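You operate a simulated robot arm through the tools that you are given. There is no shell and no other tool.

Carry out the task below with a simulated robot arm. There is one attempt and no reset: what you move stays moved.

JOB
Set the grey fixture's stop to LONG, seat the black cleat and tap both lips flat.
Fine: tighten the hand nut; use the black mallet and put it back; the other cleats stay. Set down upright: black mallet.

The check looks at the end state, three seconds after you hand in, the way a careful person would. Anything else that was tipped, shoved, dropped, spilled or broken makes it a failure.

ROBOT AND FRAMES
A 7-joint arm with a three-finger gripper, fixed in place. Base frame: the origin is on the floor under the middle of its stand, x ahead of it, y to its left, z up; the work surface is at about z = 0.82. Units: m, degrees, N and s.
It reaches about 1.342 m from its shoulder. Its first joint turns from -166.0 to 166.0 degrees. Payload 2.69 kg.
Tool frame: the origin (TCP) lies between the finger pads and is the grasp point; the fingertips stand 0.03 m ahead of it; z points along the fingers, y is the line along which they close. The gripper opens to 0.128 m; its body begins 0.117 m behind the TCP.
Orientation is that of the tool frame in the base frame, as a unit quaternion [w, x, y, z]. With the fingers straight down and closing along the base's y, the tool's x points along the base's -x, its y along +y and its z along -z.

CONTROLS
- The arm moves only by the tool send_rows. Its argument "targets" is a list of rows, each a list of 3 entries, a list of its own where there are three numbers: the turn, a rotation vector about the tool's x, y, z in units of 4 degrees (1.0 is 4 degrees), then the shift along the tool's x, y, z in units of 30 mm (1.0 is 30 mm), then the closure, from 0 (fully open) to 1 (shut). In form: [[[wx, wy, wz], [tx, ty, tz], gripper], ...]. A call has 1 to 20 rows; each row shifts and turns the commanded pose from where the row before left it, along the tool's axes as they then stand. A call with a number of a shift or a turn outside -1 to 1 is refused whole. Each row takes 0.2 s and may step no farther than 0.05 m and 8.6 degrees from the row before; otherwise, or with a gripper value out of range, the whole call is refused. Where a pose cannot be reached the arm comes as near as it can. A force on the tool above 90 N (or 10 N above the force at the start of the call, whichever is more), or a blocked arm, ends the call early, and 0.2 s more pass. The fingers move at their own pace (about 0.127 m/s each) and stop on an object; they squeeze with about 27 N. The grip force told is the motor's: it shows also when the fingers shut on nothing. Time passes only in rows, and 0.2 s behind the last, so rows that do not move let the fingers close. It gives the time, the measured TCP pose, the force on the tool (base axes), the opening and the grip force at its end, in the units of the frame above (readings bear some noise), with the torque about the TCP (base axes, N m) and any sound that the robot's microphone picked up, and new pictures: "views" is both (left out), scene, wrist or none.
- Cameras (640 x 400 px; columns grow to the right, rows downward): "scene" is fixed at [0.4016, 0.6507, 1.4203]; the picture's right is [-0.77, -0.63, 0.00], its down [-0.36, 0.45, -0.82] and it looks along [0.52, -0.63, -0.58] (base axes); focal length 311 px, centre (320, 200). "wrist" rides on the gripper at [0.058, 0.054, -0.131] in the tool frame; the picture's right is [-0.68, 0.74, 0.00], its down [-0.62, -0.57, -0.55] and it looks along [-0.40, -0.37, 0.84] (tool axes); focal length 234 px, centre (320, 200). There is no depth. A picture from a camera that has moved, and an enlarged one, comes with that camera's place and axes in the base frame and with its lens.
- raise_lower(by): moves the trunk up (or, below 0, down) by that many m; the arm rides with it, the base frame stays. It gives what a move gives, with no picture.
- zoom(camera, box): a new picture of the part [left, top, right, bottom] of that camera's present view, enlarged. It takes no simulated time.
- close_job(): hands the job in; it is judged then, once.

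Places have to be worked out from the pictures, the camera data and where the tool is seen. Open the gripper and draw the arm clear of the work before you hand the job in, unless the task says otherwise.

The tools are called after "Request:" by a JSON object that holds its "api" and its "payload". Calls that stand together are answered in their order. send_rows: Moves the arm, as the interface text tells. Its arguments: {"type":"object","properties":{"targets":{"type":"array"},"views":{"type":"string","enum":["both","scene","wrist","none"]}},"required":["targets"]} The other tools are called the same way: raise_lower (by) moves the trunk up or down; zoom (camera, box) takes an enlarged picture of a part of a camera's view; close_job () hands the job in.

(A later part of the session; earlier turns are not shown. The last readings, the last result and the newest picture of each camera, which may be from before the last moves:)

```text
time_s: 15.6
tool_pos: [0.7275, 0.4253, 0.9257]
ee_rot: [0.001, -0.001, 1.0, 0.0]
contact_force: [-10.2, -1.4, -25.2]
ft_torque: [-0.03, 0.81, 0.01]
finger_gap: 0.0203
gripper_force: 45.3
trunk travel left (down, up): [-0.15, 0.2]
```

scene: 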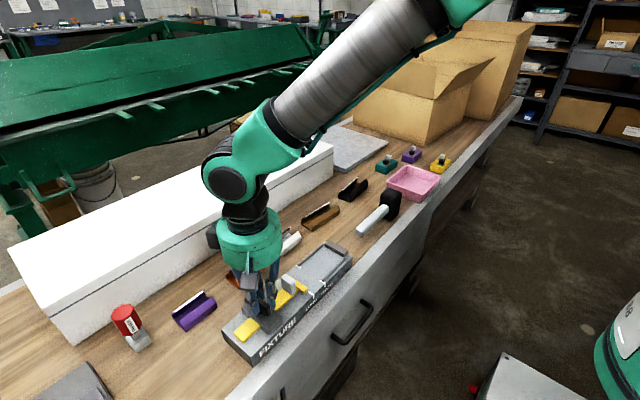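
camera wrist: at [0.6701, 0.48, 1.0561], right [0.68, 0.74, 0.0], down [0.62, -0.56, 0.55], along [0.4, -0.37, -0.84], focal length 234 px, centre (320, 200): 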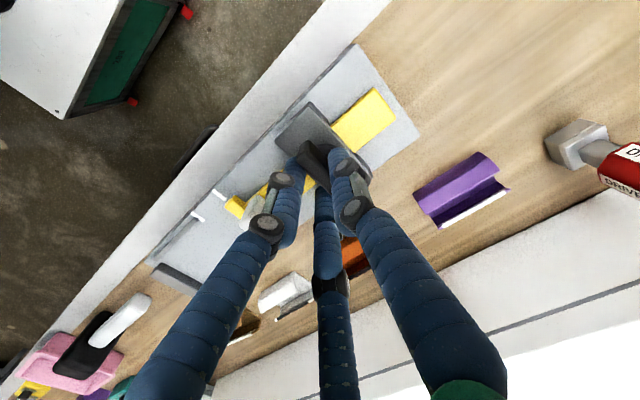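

The side load is nearly gone, so I begin turning clockwise (seen from above), pivoting about the nut axis, and watch the torque.

Request:
{"api": "send_rows", "payload": {"targets": [[[0, 0, 1], [0.0117, 0, 0], 1], [[0, 0, 1], [0.0117, 0, 0], 1], [[0, 0, 1], [0.0117, 0, 0], 1], [[0, 0, 1], [0.0117, 0, 0], 1], [[0, 0, 1], [0.0117, 0, 0], 1], [[0, 0, 0], [0, 0, 0], 1]], "views": "both"}}

Request:
{"api": "zoom", "payload": {"camera": "scene", "box": [210, 260, 330, 360]}}

```text
time_s: 17.0
tool_pos: [0.7261, 0.4264, 0.9255]
ee_rot: [0.0, 0.174, 0.985, 0.0]
contact_force: [-11.7, 32.8, -25.0]
ft_torque: [0.84, 0.69, 0.15]
finger_gap: 0.0204
gripper_force: 45.2
trunk travel left (down, up): [-0.15, 0.2]
camera wrist: at [0.6898, 0.4972, 1.0562], right [0.89, 0.46, 0.0], down [0.39, -0.74, 0.55], along [0.25, -0.49, -0.84], focal length 234 px, centre (320, 200)
```

scene: 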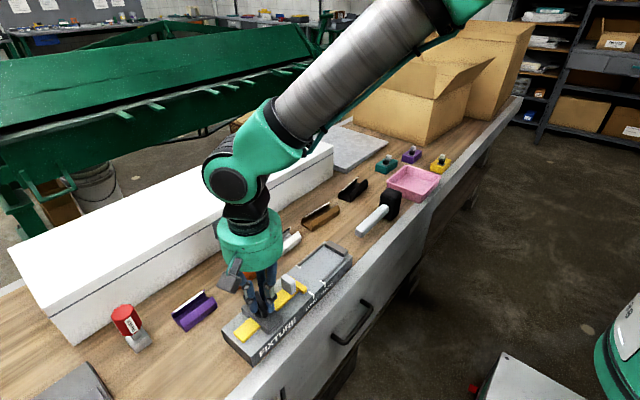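
wrist: 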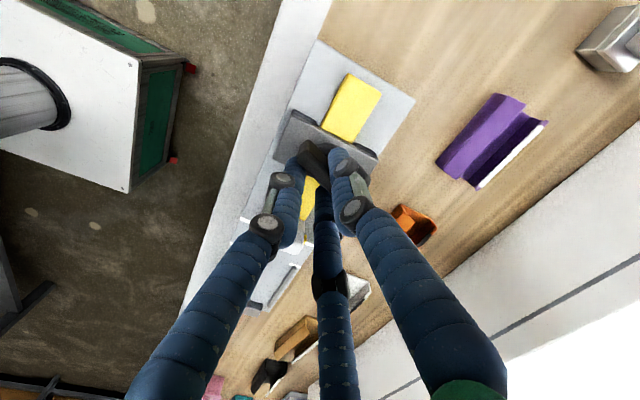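

```text
4.00 times, centred on (270, 310) of scene
camera zoom: at [0.4016, 0.6507, 1.4203], right [-0.77, -0.63, 0.0], down [-0.36, 0.45, -0.82], along [0.52, -0.63, -0.58], focal length 1244 px, centre (520, -240)
```

zoom: 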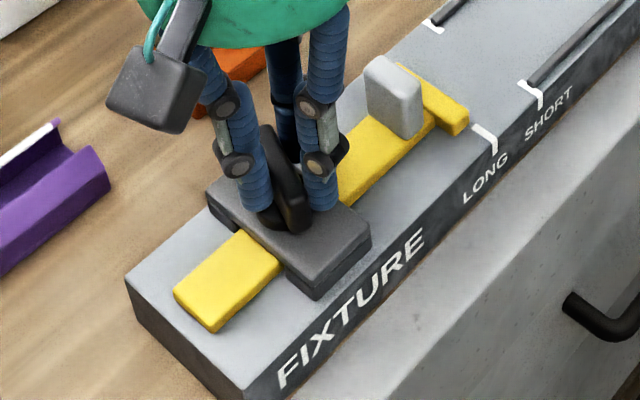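

The nut turns easily with the hand (20° so far, torque about 0.15 N m). I correct the small sideways load and keep turning clockwise.

Request:
{"api": "send_rows", "payload": {"targets": [[[0, 0, 0], [0.04, 0.06, 0], 1], [[0, 0, 1], [0.0117, 0, 0], 1], [[0, 0, 1], [0.0117, 0, 0], 1], [[0, 0, 1], [0.0117, 0, 0], 1], [[0, 0, 1], [0.0117, 0, 0], 1], [[0, 0, 1], [0.0117, 0, 0], 1], [[0, 0, 0], [0, 0, 0], 1]], "views": "none"}}

```text
time_s: 18.6
tool_pos: [0.7258, 0.4285, 0.9256]
ee_rot: [0.0, 0.343, 0.939, 0.0]
contact_force: [13.7, 11.4, -24.5]
ft_torque: [-0.06, -0.72, 0.01]
finger_gap: 0.0205
gripper_force: 44.7
trunk travel left (down, up): [-0.15, 0.2]
```

At 40° the nut still turns freely with small side loads. I continue in steps.

Request:
{"api": "send_rows", "payload": {"targets": [[[0, 0, 1], [0.0117, 0.01, 0], 1], [[0, 0, 1], [0.0117, 0.01, 0], 1], [[0, 0, 1], [0.0117, 0.01, 0], 1], [[0, 0, 1], [0.0117, 0.01, 0], 1], [[0, 0, 1], [0.0117, 0.01, 0], 1], [[0, 0, 0], [0, 0, 0], 1]], "views": "none"}}

```text
time_s: 20.0
tool_pos: [0.7248, 0.4289, 0.9267]
ee_rot: [0.0, 0.499, 0.866, -0.001]
contact_force: [16.4, -7.0, -14.0]
ft_torque: [-0.3, -0.59, -0.04]
finger_gap: 0.0203
gripper_force: 45.3
trunk travel left (down, up): [-0.15, 0.2]
```

At 60° with no torque rise yet. I continue to 80° and look.

Request:
{"api": "send_rows", "payload": {"targets": [[[0, 0, 1], [0.0, 0.03, 0], 1], [[0, 0, 1], [0.0117, 0, 0], 1], [[0, 0, 1], [0.0117, 0, 0], 1], [[0, 0, 1], [0.0117, 0, 0], 1], [[0, 0, 1], [0.0117, 0, 0], 1], [[0, 0, 0], [0, 0, 0], 1]], "views": "both"}}

Request:
{"api": "zoom", "payload": {"camera": "scene", "box": [210, 260, 330, 360]}}

```text
time_s: 21.4
tool_pos: [0.7246, 0.4309, 0.9258]
ee_rot: [0.0, 0.642, 0.766, 0.001]
contact_force: [11.6, -12.6, -5.0]
ft_torque: [-0.34, -0.43, -0.07]
finger_gap: 0.0205
gripper_force: 44.8
trunk travel left (down, up): [-0.15, 0.2]
camera wrist: at [0.7677, 0.4984, 1.0565], right [0.84, -0.54, 0.0], down [-0.45, -0.7, 0.55], along [-0.3, -0.46, -0.84], focal length 234 px, centre (320, 200)
```

scene: 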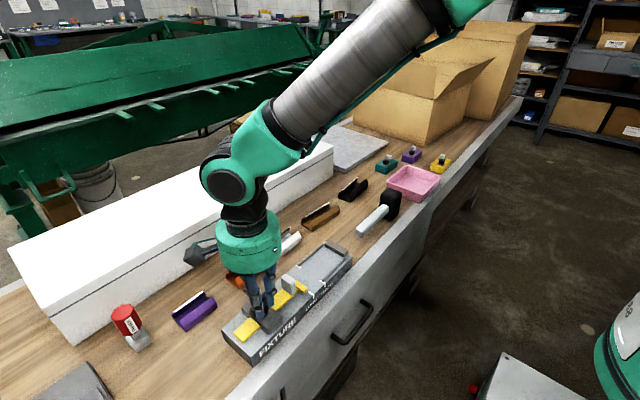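
wrist: 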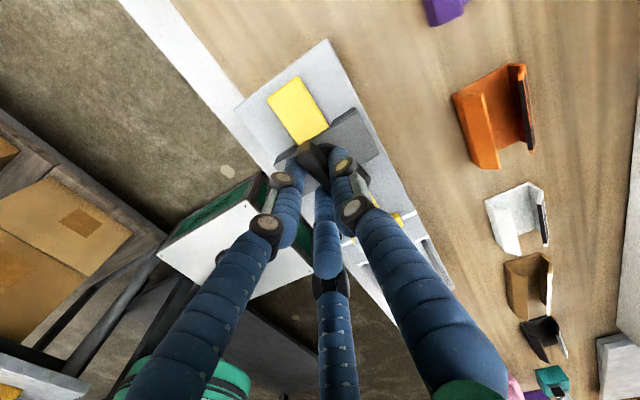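

```text
4.00 times, centred on (270, 310) of scene
camera zoom: at [0.4016, 0.6507, 1.4203], right [-0.77, -0.63, 0.0], down [-0.36, 0.45, -0.82], along [0.52, -0.63, -0.58], focal length 1244 px, centre (520, -240)
```

zoom: 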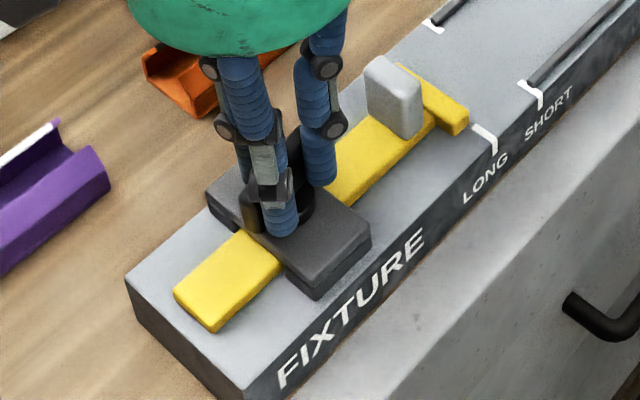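

At 80°, the nut is still free and the stop hasn't moved. I continue turning and watch for torque to rise.

Request:
{"api": "send_rows", "payload": {"targets": [[[0, 0, 1], [0.0117, 0.01, 0], 1], [[0, 0, 1], [0.0117, 0, 0], 1], [[0, 0, 1], [0.0117, 0, 0], 1], [[0, 0, 1], [0.0117, 0, 0], 1], [[0, 0, 1], [0.0117, 0, 0], 1], [[0, 0, 0], [0, 0, 0], 1]], "views": "none"}}

```text
time_s: 22.8
tool_pos: [0.7244, 0.4335, 0.9261]
ee_rot: [0.0, 0.766, 0.643, 0.0]
contact_force: [1.8, -5.1, -1.0]
ft_torque: [0.08, -0.33, 1.9]
finger_gap: 0.0233
gripper_force: 44.5
trunk travel left (down, up): [-0.15, 0.2]
```

The torque about z has jumped to 1.9 N m and the fingers are being spread, so the nut has come up tight near 90°. I look before releasing.

Request:
{"api": "send_rows", "payload": {"targets": [[[0, 0, 0], [0, 0, 0], 1]], "views": "both"}}

Request:
{"api": "zoom", "payload": {"camera": "scene", "box": [210, 260, 330, 360]}}

Request:
{"api": "zoom", "payload": {"camera": "wrist", "box": [220, 60, 440, 240]}}

```text
time_s: 23.2
tool_pos: [0.7242, 0.4346, 0.927]
ee_rot: [0.0, 0.765, 0.644, 0.0]
contact_force: [-2.9, -2.6, -1.3]
ft_torque: [-0.03, -0.24, 1.72]
finger_gap: 0.0234
gripper_force: 44.4
trunk travel left (down, up): [-0.15, 0.2]
camera wrist: at [0.7869, 0.4825, 1.0567], right [0.61, -0.79, 0.0], down [-0.66, -0.51, 0.55], along [-0.44, -0.33, -0.84], focal length 234 px, centre (320, 200)
```

scene: 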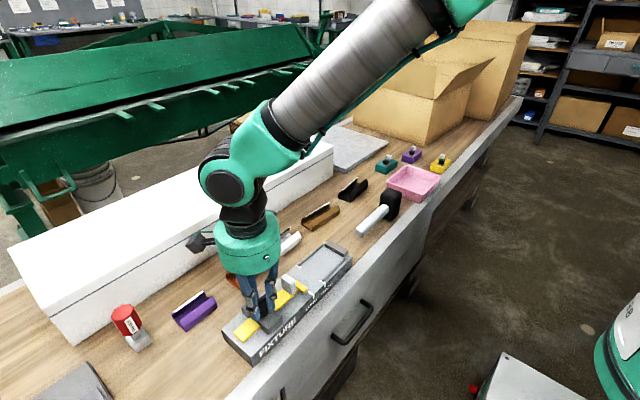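
wrist: 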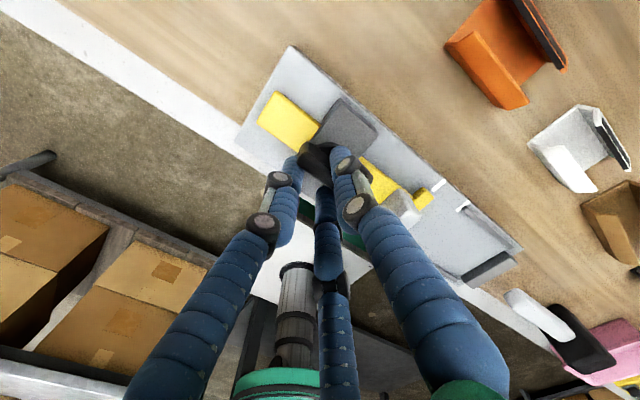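

```text
4.00 times, centred on (270, 310) of scene
camera zoom: at [0.4016, 0.6507, 1.4203], right [-0.77, -0.63, 0.0], down [-0.36, 0.45, -0.82], along [0.52, -0.63, -0.58], focal length 1244 px, centre (520, -240)
```

zoom: 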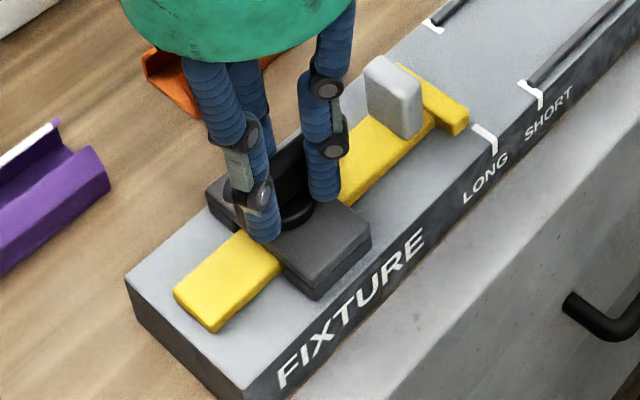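

```text
2.22 times, centred on (330, 150) of wrist
camera zoom: at [0.7869, 0.4825, 1.0567], right [0.61, -0.79, 0.0], down [-0.66, -0.51, 0.55], along [-0.44, -0.33, -0.84], focal length 520 px, centre (298, 311)
```

zoom: 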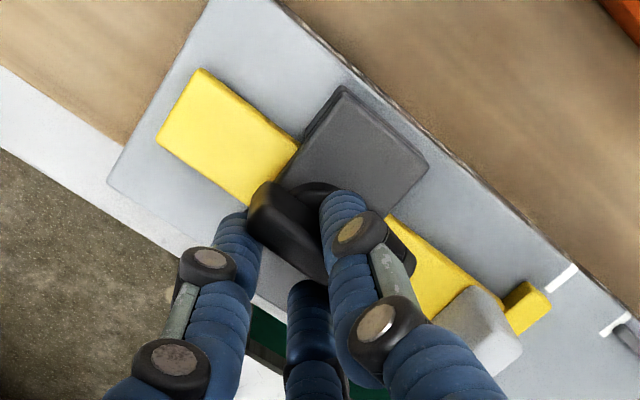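

The wing is now roughly parallel to the slide and resisting at ~1.8 N m. I give it one more 4° nudge to confirm it is a firm stop.

Request:
{"api": "send_rows", "payload": {"targets": [[[0, 0, 1], [0.0117, 0, 0], 1], [[0, 0, 0], [0, 0, 0], 1], [[0, 0, 0], [0, 0, 0], 1]], "views": "none"}}

```text
time_s: 24.0
tool_pos: [0.7239, 0.434, 0.9257]
ee_rot: [0.0, 0.788, 0.615, -0.001]
contact_force: [-14.5, 0.1, -0.3]
ft_torque: [0.17, -0.03, 2.64]
finger_gap: 0.0254
gripper_force: 44.7
trunk travel left (down, up): [-0.15, 0.2]
```

The nut holds firm (2.6 N m with no further turn), so it is tight. I release and rise straight up to look at it.

Request:
{"api": "send_rows", "payload": {"targets": [[[0, 0, 0], [0, 0, 0], 0.3], [[0, 0, 0], [0, 0, 0], 0.3], [[0, 0, 0], [0, 0, 0], 0.3], [[0, 0, 0], [0, 0, -0.8], 0.3], [[0, 0, 0], [0, 0, -1], 0.3], [[0, 0, 0], [0, 0, -1], 0.3], [[0, 0, 0], [0, 0, -1], 0.3], [[0, 0, 0], [0, 0, -1], 0.3], [[0, 0, 0], [0, 0, 0], 0.3]], "views": "both"}}

Request:
{"api": "zoom", "payload": {"camera": "scene", "box": [210, 240, 350, 360]}}

Request:
{"api": "zoom", "payload": {"camera": "wrist", "box": [220, 20, 440, 200]}}

```text
time_s: 26.0
tool_pos: [0.725, 0.4336, 1.0711]
ee_rot: [0.0, 0.788, 0.616, 0.0]
contact_force: [-0.3, -1.0, -0.9]
ft_torque: [0.02, -0.04, -0.01]
finger_gap: 0.0897
gripper_force: 0.1
trunk travel left (down, up): [-0.15, 0.2]
camera wrist: at [0.7901, 0.4776, 1.2022], right [0.55, -0.83, 0.0], down [-0.7, -0.46, 0.55], along [-0.46, -0.3, -0.84], focal length 234 px, centre (320, 200)
```

scene: 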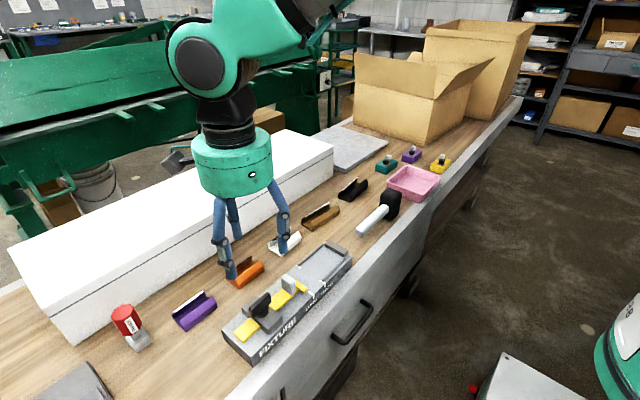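
wrist: 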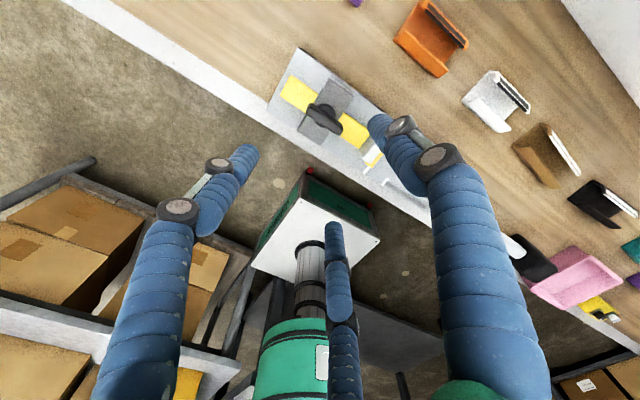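

```text
3.33 times, centred on (280, 300) of scene
camera zoom: at [0.4016, 0.6507, 1.4203], right [-0.77, -0.63, 0.0], down [-0.36, 0.45, -0.82], along [0.52, -0.63, -0.58], focal length 1037 px, centre (453, -133)
```

zoom: 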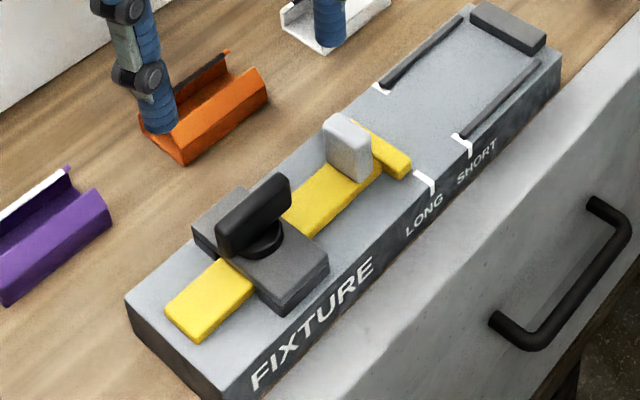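

```text
2.22 times, centred on (330, 110) of wrist
camera zoom: at [0.7901, 0.4776, 1.2022], right [0.55, -0.83, 0.0], down [-0.7, -0.46, 0.55], along [-0.46, -0.3, -0.84], focal length 520 px, centre (298, 400)
```

zoom: 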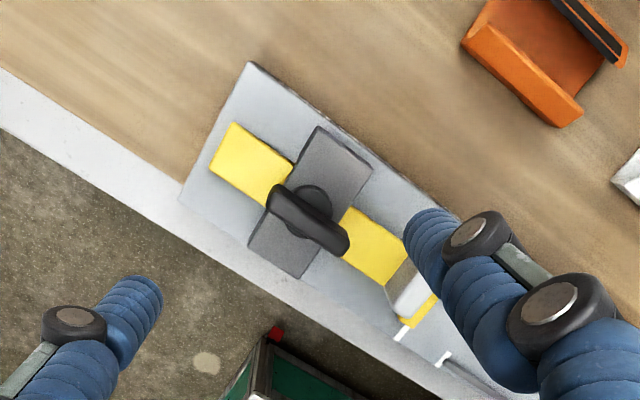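

The wing now lies parallel to the slide and the stop is still on LONG. Next I turn the hand square and move over the black cleat (about (0.875, −0.11)) at a safe height for a close look.

Request:
{"api": "send_rows", "payload": {"targets": [[[0, 0, -1], [-1, 0, 0], 0], [[0, 0, -1], [-1, 0, 0], 0], [[0, 0, -1], [-1, 0, 0], 0], [[0, 0, -0.5], [-1, 0, 0], 0], [[0, 0, 0], [-1, 0.4, 0], 0], [[0, 0, 0], [-1, 0.4, 0], 0], [[0, 0, 0], [-1, 0.4, 0], 0], [[0, 0, 0], [-1, 0.4, 0], 0], [[0, 0, 0], [-1, 0.4, 0], 0], [[0, 0, 0], [-1, 0.4, 0], 0], [[0, 0, 0], [-1, 0.4, 0], 0], [[0, 0, 0], [-1, 0.4, 0], 0], [[0, 0, 0], [-1, 0.4, 0], 0], [[0, 0, 0], [-1, 0.4, 0], 0], [[0, 0, 0], [-1, 0.4, 0], 0], [[0, 0, 0], [-1, 0.4, 0], 0], [[0, 0, 0], [-0.7, 0, 0], 0], [[0, 0, 0], [0, 0, 0], 0]], "views": "both"}}

Request:
{"api": "zoom", "payload": {"camera": "wrist", "box": [220, 20, 440, 240]}}

Request:
{"api": "zoom", "payload": {"camera": "scene", "box": [330, 160, 410, 220]}}

```text
time_s: 29.8
tool_pos: [0.8539, -0.0643, 1.0701]
ee_rot: [0.0, 0.707, 0.707, 0.0]
contact_force: [0.9, -0.5, -0.4]
ft_torque: [0.03, -0.05, -0.05]
finger_gap: 0.1278
gripper_force: 0.1
trunk travel left (down, up): [-0.15, 0.2]
camera wrist: at [0.906, -0.0063, 1.2013], right [0.74, -0.68, 0.0], down [-0.57, -0.62, 0.55], along [-0.37, -0.4, -0.84], focal length 234 px, centre (320, 200)
```

scene: 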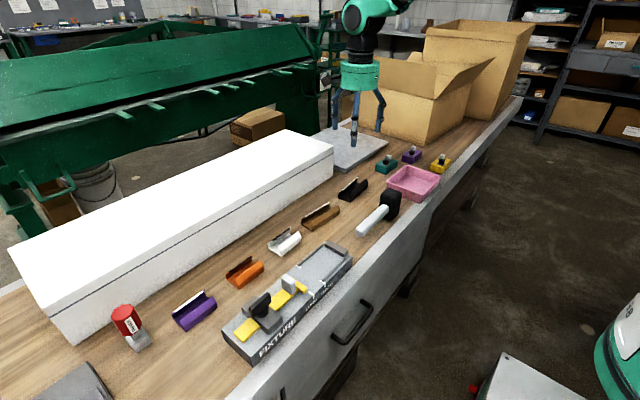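
wrist: 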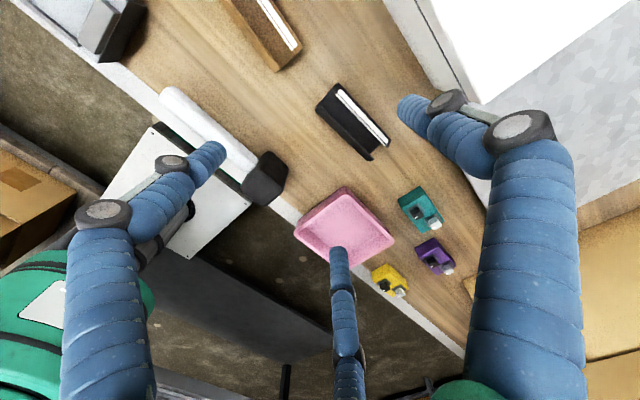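

```text
1.82 times, centred on (330, 130) of wrist
camera zoom: at [0.906, -0.0063, 1.2013], right [0.74, -0.68, 0.0], down [-0.57, -0.62, 0.55], along [-0.37, -0.4, -0.84], focal length 426 px, centre (302, 327)
```

zoom: 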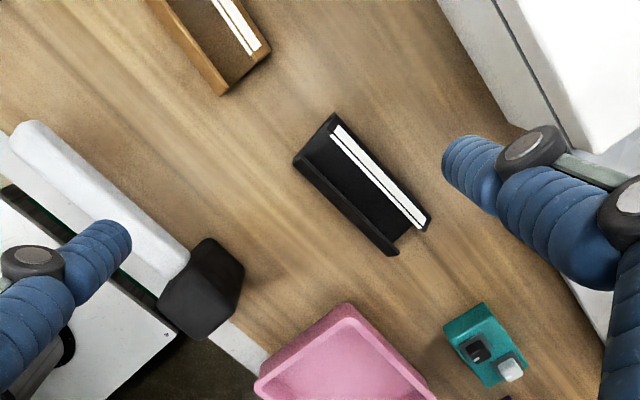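

```text
6.67 times, centred on (370, 190) of scene
camera zoom: at [0.4016, 0.6507, 1.4203], right [-0.77, -0.63, 0.0], down [-0.36, 0.45, -0.82], along [0.52, -0.63, -0.58], focal length 2073 px, centre (-13, 267)
```

zoom: 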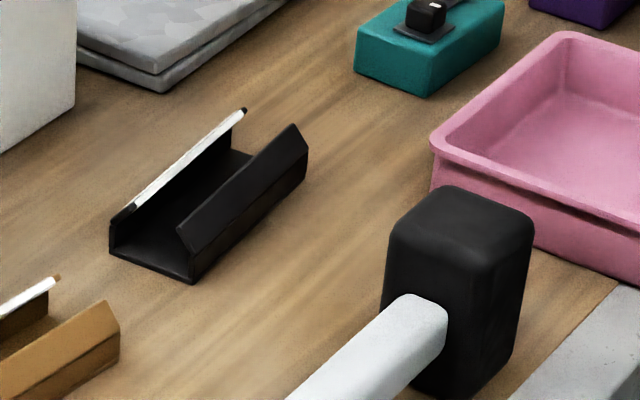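

The cleat profile is now clear: base, two upright webs, and lips bent inward on top; it is about 0.122 × 0.048 m at (0.878, −0.115), yawed about 4° counter-clockwise. I align the hand with it and go lower for a closer look.

Request:
{"api": "send_rows", "payload": {"targets": [[[0, 0, -1], [-0.8, 0.2, 0.6], 0.22], [[0, 0, 0], [-0.9, 0.23, 0.8], 0.22], [[0, 0, 0], [0, 0, 1], 0.22], [[0, 0, 0], [0, 0, 1], 0.22], [[0, 0, 0], [0, 0, 0.3], 0.22], [[0, 0, 0], [0, 0, 0], 0.22]], "views": "both"}}

Request:
{"api": "zoom", "payload": {"camera": "wrist", "box": [220, 60, 420, 220]}}

Request:
{"api": "zoom", "payload": {"camera": "scene", "box": [320, 140, 420, 220]}}

```text
time_s: 31.2
tool_pos: [0.8663, -0.116, 0.9597]
ee_rot: [0.0, 0.682, 0.731, 0.0]
contact_force: [-0.8, -0.3, 0.2]
ft_torque: [0.02, 0.01, 0.04]
finger_gap: 0.1
gripper_force: 0.0
trunk travel left (down, up): [-0.15, 0.2]
camera wrist: at [0.9157, -0.0536, 1.0906], right [0.78, -0.62, 0.0], down [-0.52, -0.65, 0.55], along [-0.34, -0.43, -0.84], focal length 234 px, centre (320, 200)
```

scene: 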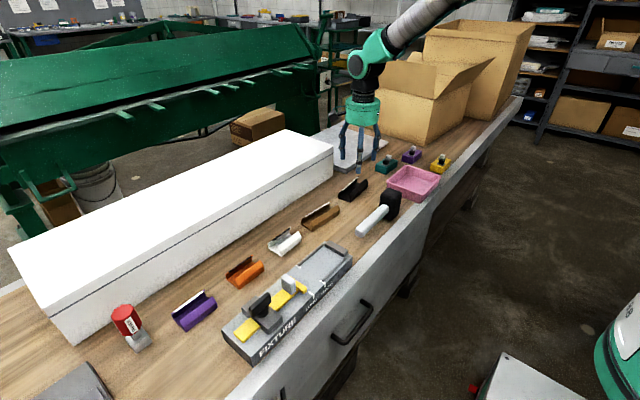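
wrist: 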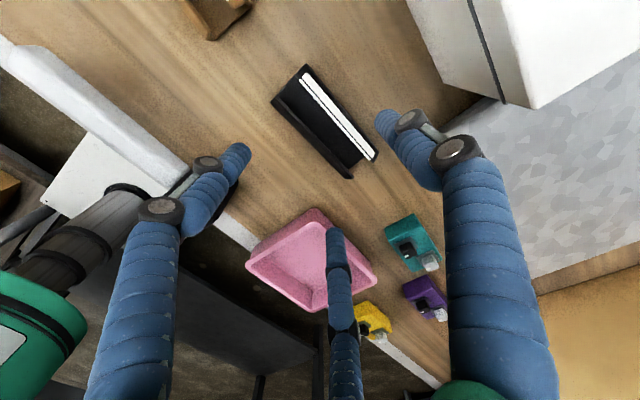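

```text
2.50 times, centred on (320, 140) of wrist
camera zoom: at [0.9157, -0.0536, 1.0906], right [0.78, -0.62, 0.0], down [-0.52, -0.65, 0.55], along [-0.34, -0.43, -0.84], focal length 585 px, centre (320, 350)
```

zoom: 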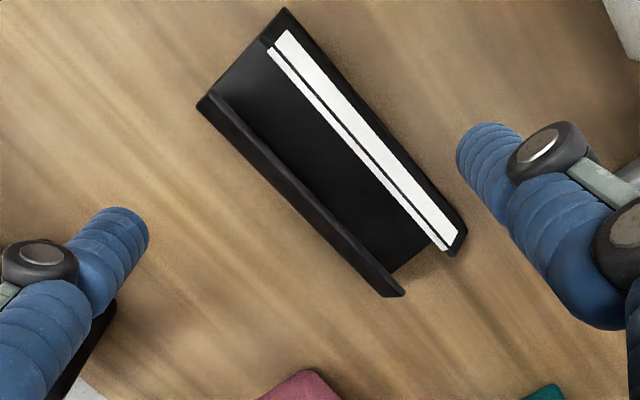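

```text
5.00 times, centred on (370, 180) of scene
camera zoom: at [0.4016, 0.6507, 1.4203], right [-0.77, -0.63, 0.0], down [-0.36, 0.45, -0.82], along [0.52, -0.63, -0.58], focal length 1555 px, centre (70, 300)
```

zoom: 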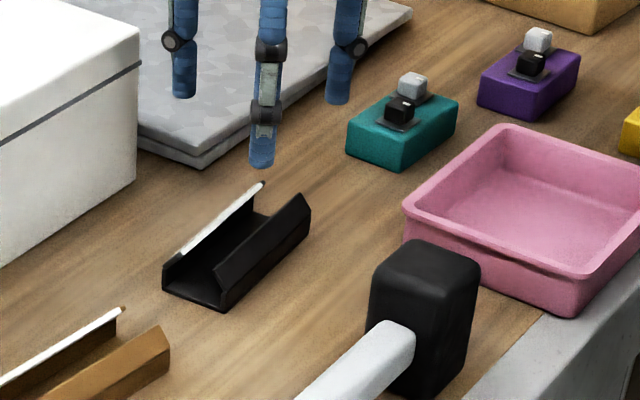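

The hand's yaw (4°) matches the cleat's and the fingers straddle it with clearance. I descend most of the way and check again before the final drop.

Request:
{"api": "send_rows", "payload": {"targets": [[[0, 0, 0], [-0.1, 0.03, 0.8], 0.22], [[0, 0, 0], [0, 0, 0.9], 0.22], [[0, 0, 0], [0, 0, 0.9], 0.22], [[0, 0, 0], [0, 0, 0], 0.22]], "views": "both"}}

Request:
{"api": "zoom", "payload": {"camera": "wrist", "box": [200, 80, 420, 260]}}

Request:
{"api": "zoom", "payload": {"camera": "scene", "box": [320, 150, 400, 210]}}

```text
time_s: 32.2
tool_pos: [0.8672, -0.1179, 0.8816]
ee_rot: [0.0, 0.682, 0.731, 0.0]
contact_force: [-0.7, -0.4, 0.4]
ft_torque: [0.01, 0.02, -0.01]
finger_gap: 0.0999
gripper_force: 0.0
trunk travel left (down, up): [-0.15, 0.2]
camera wrist: at [0.917, -0.0558, 1.012], right [0.78, -0.62, 0.0], down [-0.52, -0.65, 0.55], along [-0.34, -0.43, -0.84], focal length 234 px, centre (320, 200)
```

scene: 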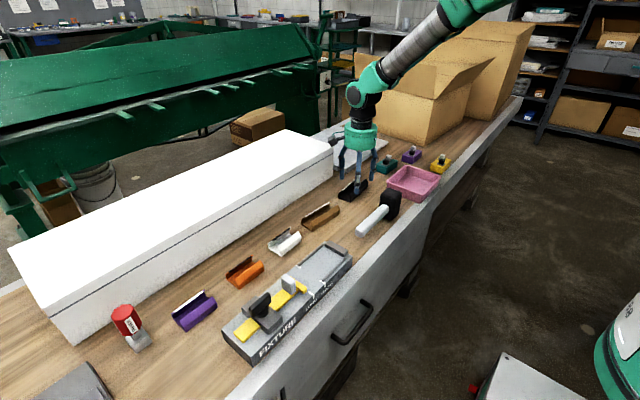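
wrist: 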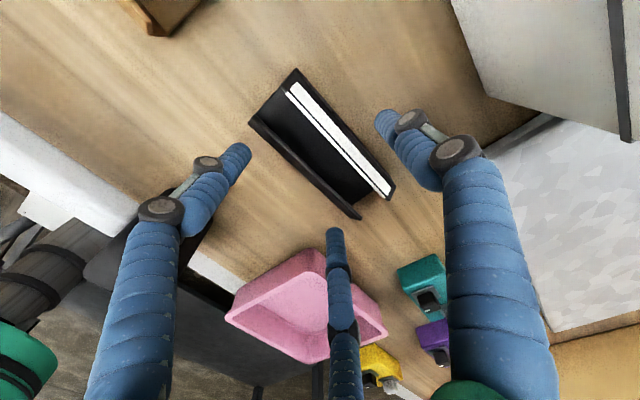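

```text
2.22 times, centred on (310, 170) of wrist
camera zoom: at [0.917, -0.0558, 1.012], right [0.78, -0.62, 0.0], down [-0.52, -0.65, 0.55], along [-0.34, -0.43, -0.84], focal length 520 px, centre (342, 267)
```

zoom: 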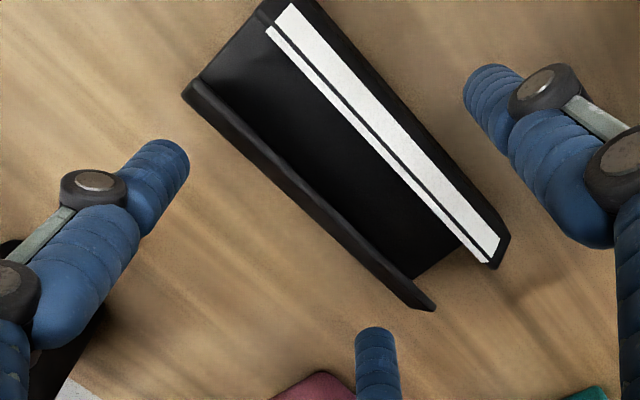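

```text
6.67 times, centred on (360, 180) of scene
camera zoom: at [0.4016, 0.6507, 1.4203], right [-0.77, -0.63, 0.0], down [-0.36, 0.45, -0.82], along [0.52, -0.63, -0.58], focal length 2073 px, centre (53, 333)
```

zoom: 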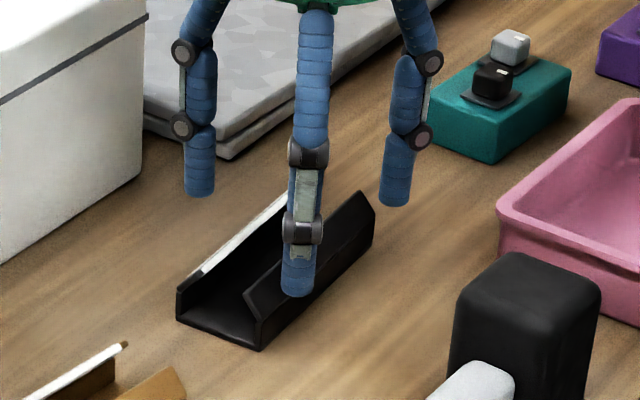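

All three fingers are clear and straddle the webs. I lower so the tips stop about 8 mm above the bench (so they will clear the fixture's ribs later) and close.

Request:
{"api": "send_rows", "payload": {"targets": [[[0, 0, 0], [0, 0, 0.5], 0.22], [[0, 0, 0], [0, 0, 0.29], 0.22], [[0, 0, 0], [0, 0, 0], 0.22], [[0, 0, 0], [0, 0, 0], 0.4], [[0, 0, 0], [0, 0, 0], 0.6], [[0, 0, 0], [0, 0, 0], 0.8], [[0, 0, 0], [0, 0, 0], 0.8]], "views": "both"}}

Request:
{"api": "zoom", "payload": {"camera": "wrist", "box": [200, 80, 420, 260]}}

Request:
{"api": "zoom", "payload": {"camera": "scene", "box": [320, 150, 400, 210]}}

```text
time_s: 33.8
tool_pos: [0.8677, -0.118, 0.8583]
ee_rot: [0.001, 0.682, 0.731, -0.001]
contact_force: [0.5, 0.4, 0.0]
ft_torque: [-0.02, 0.03, -0.02]
finger_gap: 0.072
gripper_force: 26.4
trunk travel left (down, up): [-0.15, 0.2]
camera wrist: at [0.9175, -0.0551, 0.9888], right [0.78, -0.62, 0.0], down [-0.52, -0.65, 0.55], along [-0.34, -0.43, -0.84], focal length 234 px, centre (320, 200)
```

scene: 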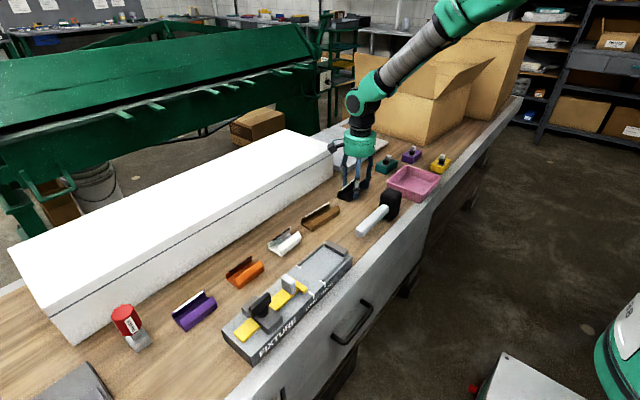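
wrist: 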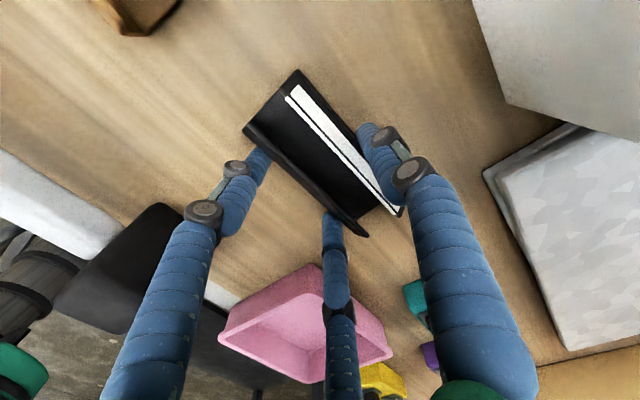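

```text
2.22 times, centred on (310, 170) of wrist
camera zoom: at [0.9175, -0.0551, 0.9888], right [0.78, -0.62, 0.0], down [-0.52, -0.65, 0.55], along [-0.34, -0.43, -0.84], focal length 520 px, centre (342, 267)
```

zoom: 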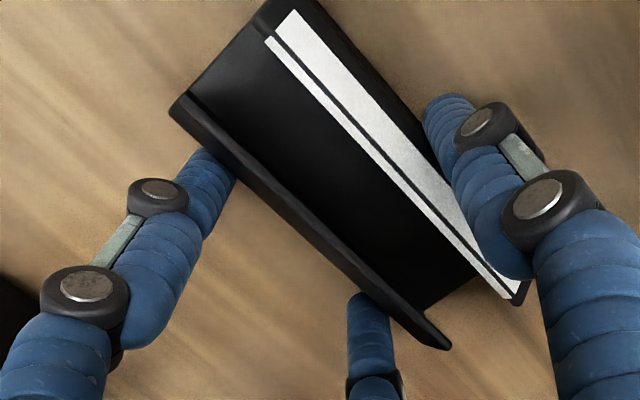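

```text
6.67 times, centred on (360, 180) of scene
camera zoom: at [0.4016, 0.6507, 1.4203], right [-0.77, -0.63, 0.0], down [-0.36, 0.45, -0.82], along [0.52, -0.63, -0.58], focal length 2073 px, centre (53, 333)
```

zoom: 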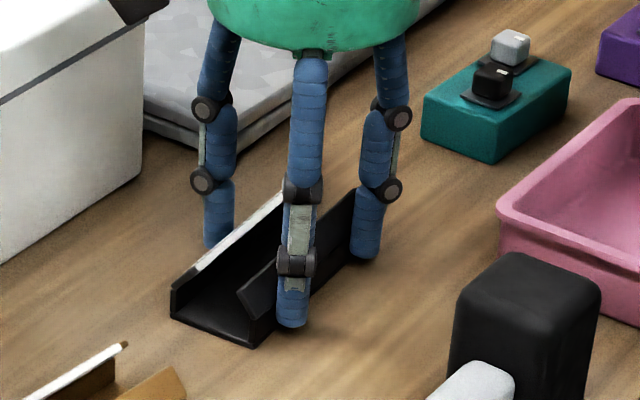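

The cleat is gripped by its webs (gap 72 mm, 26 N, no side load) with the lips untouched. I lift it straight up a little and check it hangs level.

Request:
{"api": "send_rows", "payload": {"targets": [[[0, 0, 0], [0, 0, -0.3], 0.8], [[0, 0, 0], [0, 0, -0.5], 0.8], [[0, 0, 0], [0, 0, -0.8], 0.8], [[0, 0, 0], [0, 0, -1], 0.8], [[0, 0, 0], [0, 0, -1], 0.8], [[0, 0, 0], [0, 0, -0.6], 0.8], [[0, 0, 0], [0, 0, 0], 0.8]], "views": "both"}}

Request:
{"api": "zoom", "payload": {"camera": "wrist", "box": [200, 80, 420, 260]}}

Request:
{"api": "zoom", "payload": {"camera": "scene", "box": [320, 100, 420, 180]}}

```text
time_s: 35.4
tool_pos: [0.8666, -0.1191, 0.9838]
ee_rot: [0.0, 0.682, 0.731, 0.0]
contact_force: [0.3, 1.2, 0.6]
ft_torque: [0.02, 0.0, -0.03]
finger_gap: 0.0256
gripper_force: 0.1
trunk travel left (down, up): [-0.15, 0.2]
camera wrist: at [0.9166, -0.0565, 1.1142], right [0.78, -0.62, 0.0], down [-0.52, -0.65, 0.55], along [-0.34, -0.43, -0.84], focal length 234 px, centre (320, 200)
```

scene: 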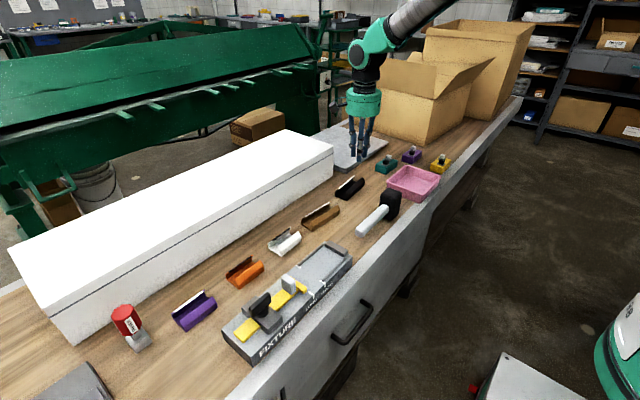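
wrist: 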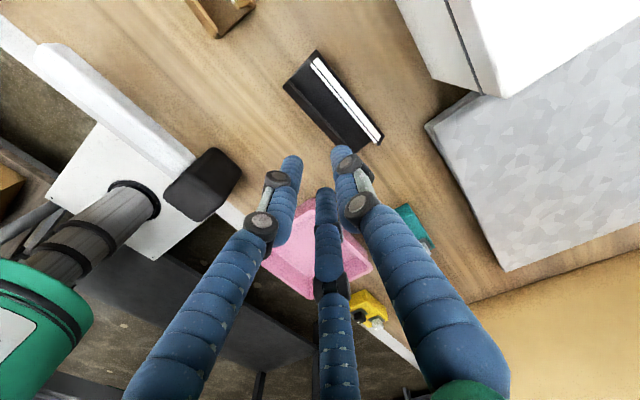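

```text
2.22 times, centred on (310, 170) of wrist
camera zoom: at [0.9166, -0.0565, 1.1142], right [0.78, -0.62, 0.0], down [-0.52, -0.65, 0.55], along [-0.34, -0.43, -0.84], focal length 520 px, centre (342, 267)
```

zoom: 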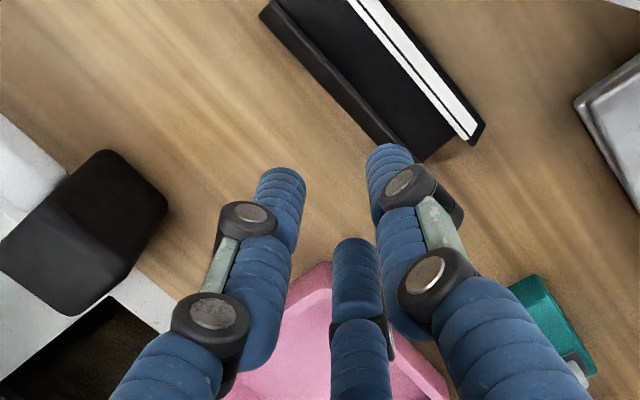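

```text
5.00 times, centred on (370, 140) of scene
camera zoom: at [0.4016, 0.6507, 1.4203], right [-0.77, -0.63, 0.0], down [-0.36, 0.45, -0.82], along [0.52, -0.63, -0.58], focal length 1555 px, centre (70, 500)
```

zoom: 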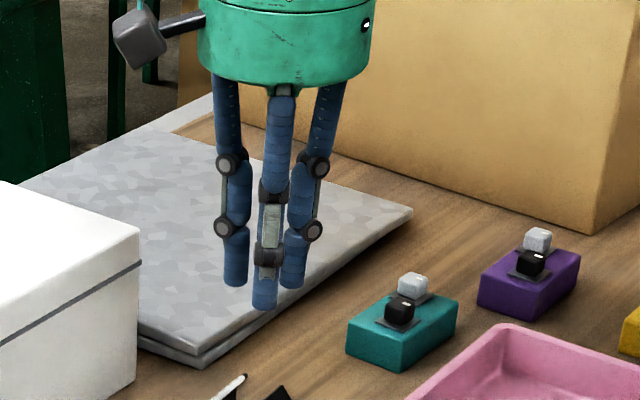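

The grip slipped off on lifting and the cleat stayed on the bench. I check how it is lying before trying again.

Request:
{"api": "zoom", "payload": {"camera": "scene", "box": [325, 160, 385, 210]}}

Request:
{"api": "zoom", "payload": {"camera": "wrist", "box": [270, 30, 400, 160]}}

```text
8.00 times, centred on (355, 185) of scene
camera zoom: at [0.4016, 0.6507, 1.4203], right [-0.77, -0.63, 0.0], down [-0.36, 0.45, -0.82], along [0.52, -0.63, -0.58], focal length 2488 px, centre (40, 320)
```

zoom: 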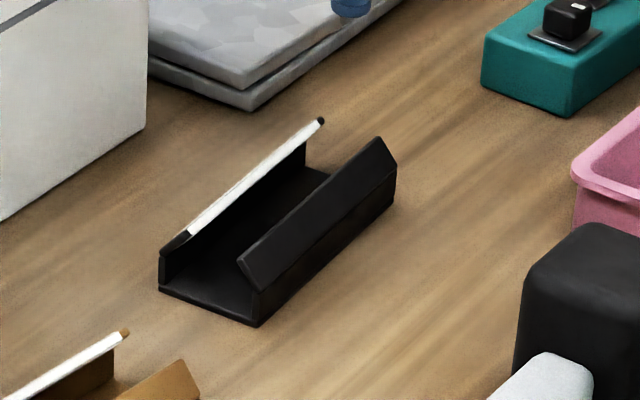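

```text
3.08 times, centred on (335, 95) of wrist
camera zoom: at [0.9166, -0.0565, 1.1142], right [0.78, -0.62, 0.0], down [-0.52, -0.65, 0.55], along [-0.34, -0.43, -0.84], focal length 720 px, centre (274, 523)
```

zoom: 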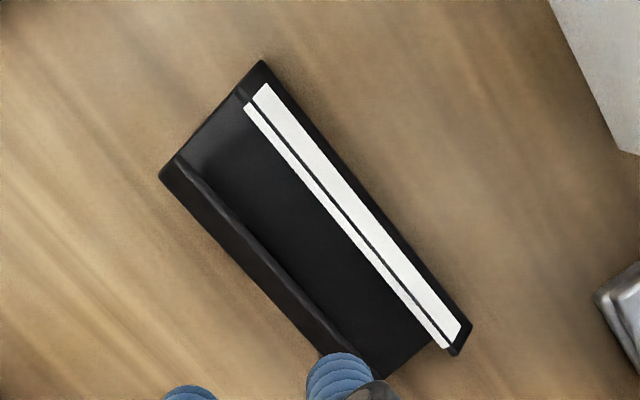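

The cleat is upright and undamaged, just shifted about 15 mm toward +x (centre ≈ (0.894, −0.122), yaw ≈ 4°). The tips gripped too high on the short webs, so I reopen and come down again, lower this time.

Request:
{"api": "send_rows", "payload": {"targets": [[[0, 0, 0], [-0.07, 0.26, 0], 0.22], [[0, 0, 0], [-0.07, 0.26, 0], 0.22], [[0, 0, 0], [0, 0, 0], 0.22], [[0, 0, 0], [0, 0, 1], 0.22], [[0, 0, 0], [0, 0, 1], 0.22], [[0, 0, 0], [0, 0, 1], 0.22], [[0, 0, 0], [0, 0, 0.6], 0.22], [[0, 0, 0], [0, 0, 0], 0.22]], "views": "both"}}

Request:
{"api": "zoom", "payload": {"camera": "wrist", "box": [200, 60, 420, 260]}}

Request:
{"api": "zoom", "payload": {"camera": "scene", "box": [320, 150, 400, 210]}}

```text
time_s: 37.2
tool_pos: [0.8833, -0.1219, 0.8756]
ee_rot: [0.0, 0.682, 0.731, -0.001]
contact_force: [-0.7, 0.0, -0.6]
ft_torque: [0.01, 0.0, 0.01]
finger_gap: 0.0997
gripper_force: 0.1
trunk travel left (down, up): [-0.15, 0.2]
camera wrist: at [0.9334, -0.0594, 1.0054], right [0.78, -0.62, 0.0], down [-0.52, -0.65, 0.55], along [-0.34, -0.43, -0.84], focal length 234 px, centre (320, 200)
```

scene: 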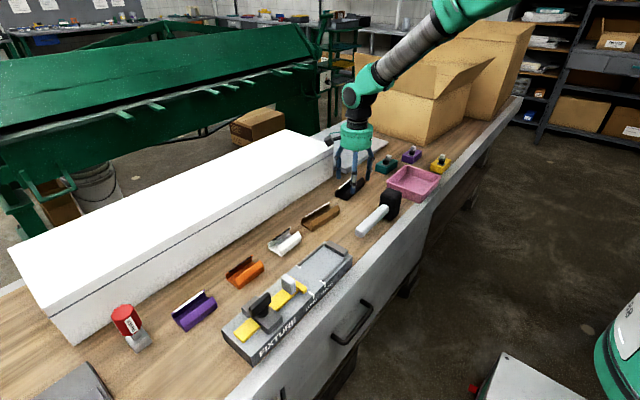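
wrist: 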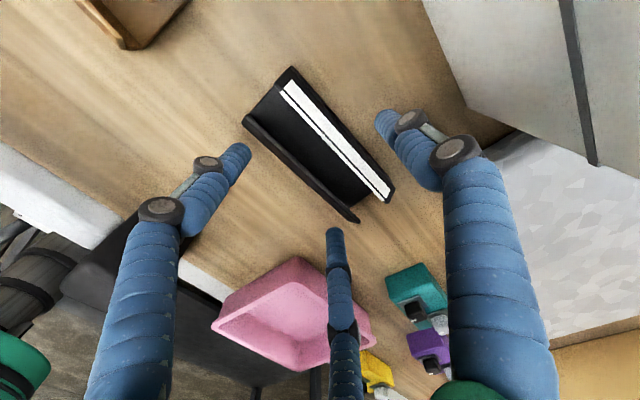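

```text
2.00 times, centred on (310, 160) of wrist
camera zoom: at [0.9334, -0.0594, 1.0054], right [0.78, -0.62, 0.0], down [-0.52, -0.65, 0.55], along [-0.34, -0.43, -0.84], focal length 468 px, centre (340, 280)
```

zoom: 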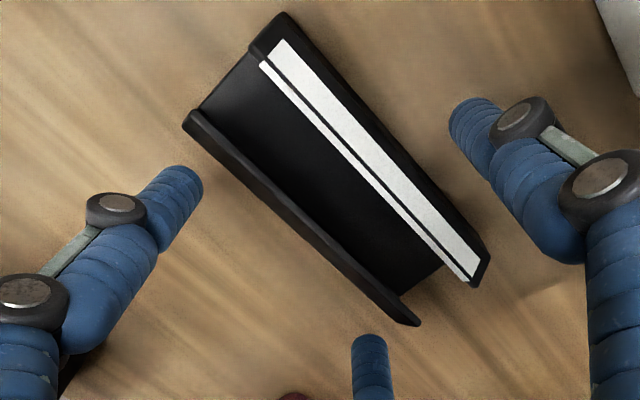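

```text
6.67 times, centred on (360, 180) of scene
camera zoom: at [0.4016, 0.6507, 1.4203], right [-0.77, -0.63, 0.0], down [-0.36, 0.45, -0.82], along [0.52, -0.63, -0.58], focal length 2073 px, centre (53, 333)
```

zoom: 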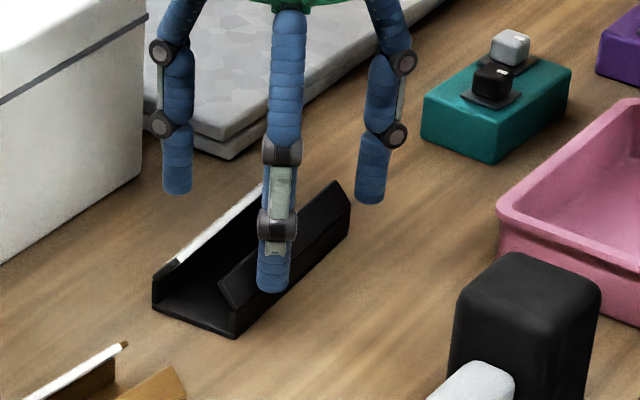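

The cleat sits centred between the fingers. I descend until the tips are just above the bench and close.

Request:
{"api": "send_rows", "payload": {"targets": [[[0, 0, 0], [0, 0, 0.5], 0.22], [[0, 0, 0], [0, 0, 0.3], 0.22], [[0, 0, 0], [0, 0, 0], 0.22], [[0, 0, 0], [0, 0, 0], 0.3], [[0, 0, 0], [0, 0, 0], 0.4], [[0, 0, 0], [0, 0, 0], 0.5], [[0, 0, 0], [0, 0, 0], 1], [[0, 0, 0], [0, 0, 0], 1]], "views": "both"}}

Request:
{"api": "zoom", "payload": {"camera": "wrist", "box": [200, 60, 420, 260]}}

Request:
{"api": "zoom", "payload": {"camera": "scene", "box": [320, 150, 400, 210]}}

```text
time_s: 39.0
tool_pos: [0.8827, -0.1203, 0.8529]
ee_rot: [-0.001, 0.682, 0.731, 0.001]
contact_force: [-0.5, 0.1, 1.5]
ft_torque: [0.07, -0.06, 0.0]
finger_gap: 0.0712
gripper_force: 26.8
trunk travel left (down, up): [-0.15, 0.2]
camera wrist: at [0.9327, -0.0593, 0.9826], right [0.78, -0.62, 0.0], down [-0.52, -0.65, 0.55], along [-0.34, -0.43, -0.84], focal length 234 px, centre (320, 200)
```

scene: 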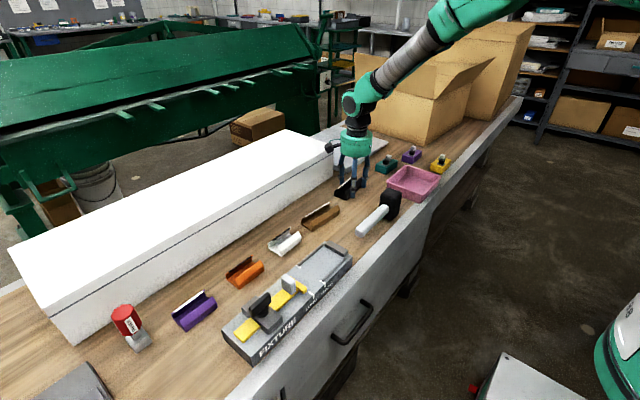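
wrist: 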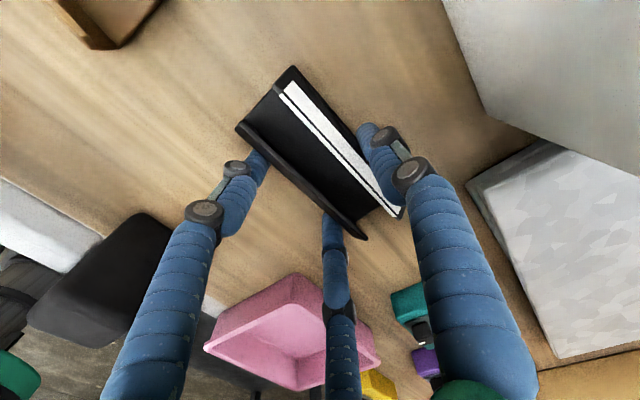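

```text
2.00 times, centred on (310, 160) of wrist
camera zoom: at [0.9327, -0.0593, 0.9826], right [0.78, -0.62, 0.0], down [-0.52, -0.65, 0.55], along [-0.34, -0.43, -0.84], focal length 468 px, centre (340, 280)
```

zoom: 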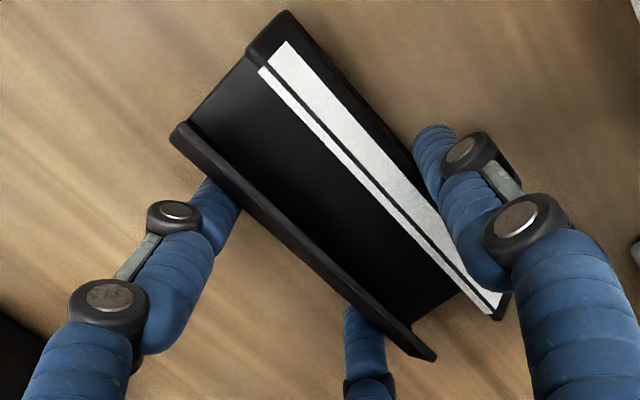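

```text
6.67 times, centred on (360, 180) of scene
camera zoom: at [0.4016, 0.6507, 1.4203], right [-0.77, -0.63, 0.0], down [-0.36, 0.45, -0.82], along [0.52, -0.63, -0.58], focal length 2073 px, centre (53, 333)
```

zoom: 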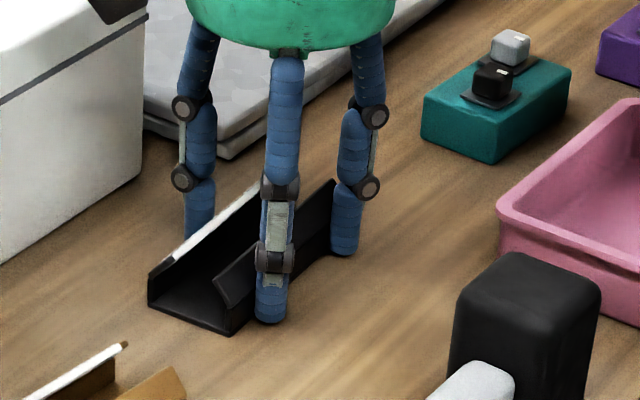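

The fingers hold the webs low now (gap 71 mm). I lift only 12 mm slowly and check the grip is kept.

Request:
{"api": "send_rows", "payload": {"targets": [[[0, 0, 0], [0, 0, -0.1], 1], [[0, 0, 0], [0, 0, -0.15], 1], [[0, 0, 0], [0, 0, -0.15], 1], [[0, 0, 0], [0, 0, 0], 1]], "views": "both"}}

Request:
{"api": "zoom", "payload": {"camera": "scene", "box": [320, 150, 400, 210]}}

```text
time_s: 40.0
tool_pos: [0.8835, -0.1209, 0.8649]
ee_rot: [0.0, 0.682, 0.731, 0.0]
contact_force: [0.1, -0.1, -1.0]
ft_torque: [-0.01, 0.04, 0.0]
finger_gap: 0.0716
gripper_force: 27.6
trunk travel left (down, up): [-0.15, 0.2]
camera wrist: at [0.9335, -0.0594, 0.9949], right [0.78, -0.62, 0.0], down [-0.52, -0.65, 0.55], along [-0.34, -0.43, -0.84], focal length 234 px, centre (320, 200)
```

scene: 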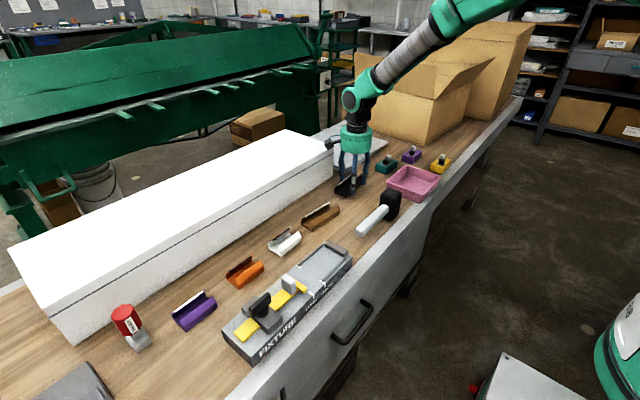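
wrist: 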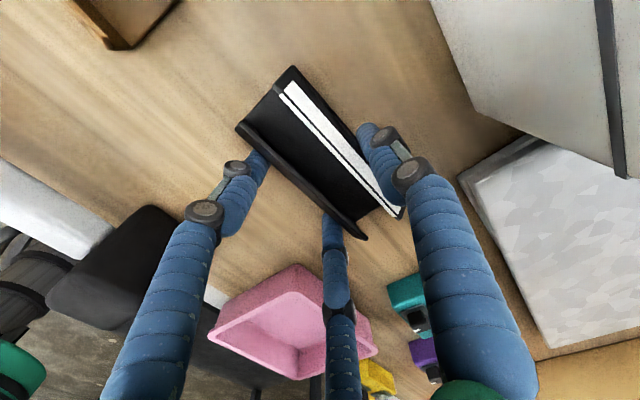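

```text
6.67 times, centred on (360, 180) of scene
camera zoom: at [0.4016, 0.6507, 1.4203], right [-0.77, -0.63, 0.0], down [-0.36, 0.45, -0.82], along [0.52, -0.63, -0.58], focal length 2073 px, centre (53, 333)
```

zoom: 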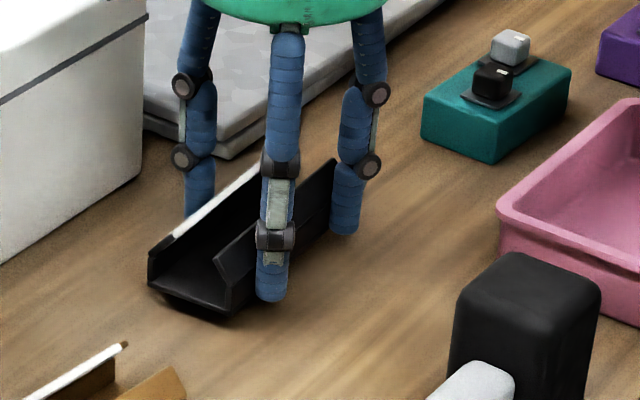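

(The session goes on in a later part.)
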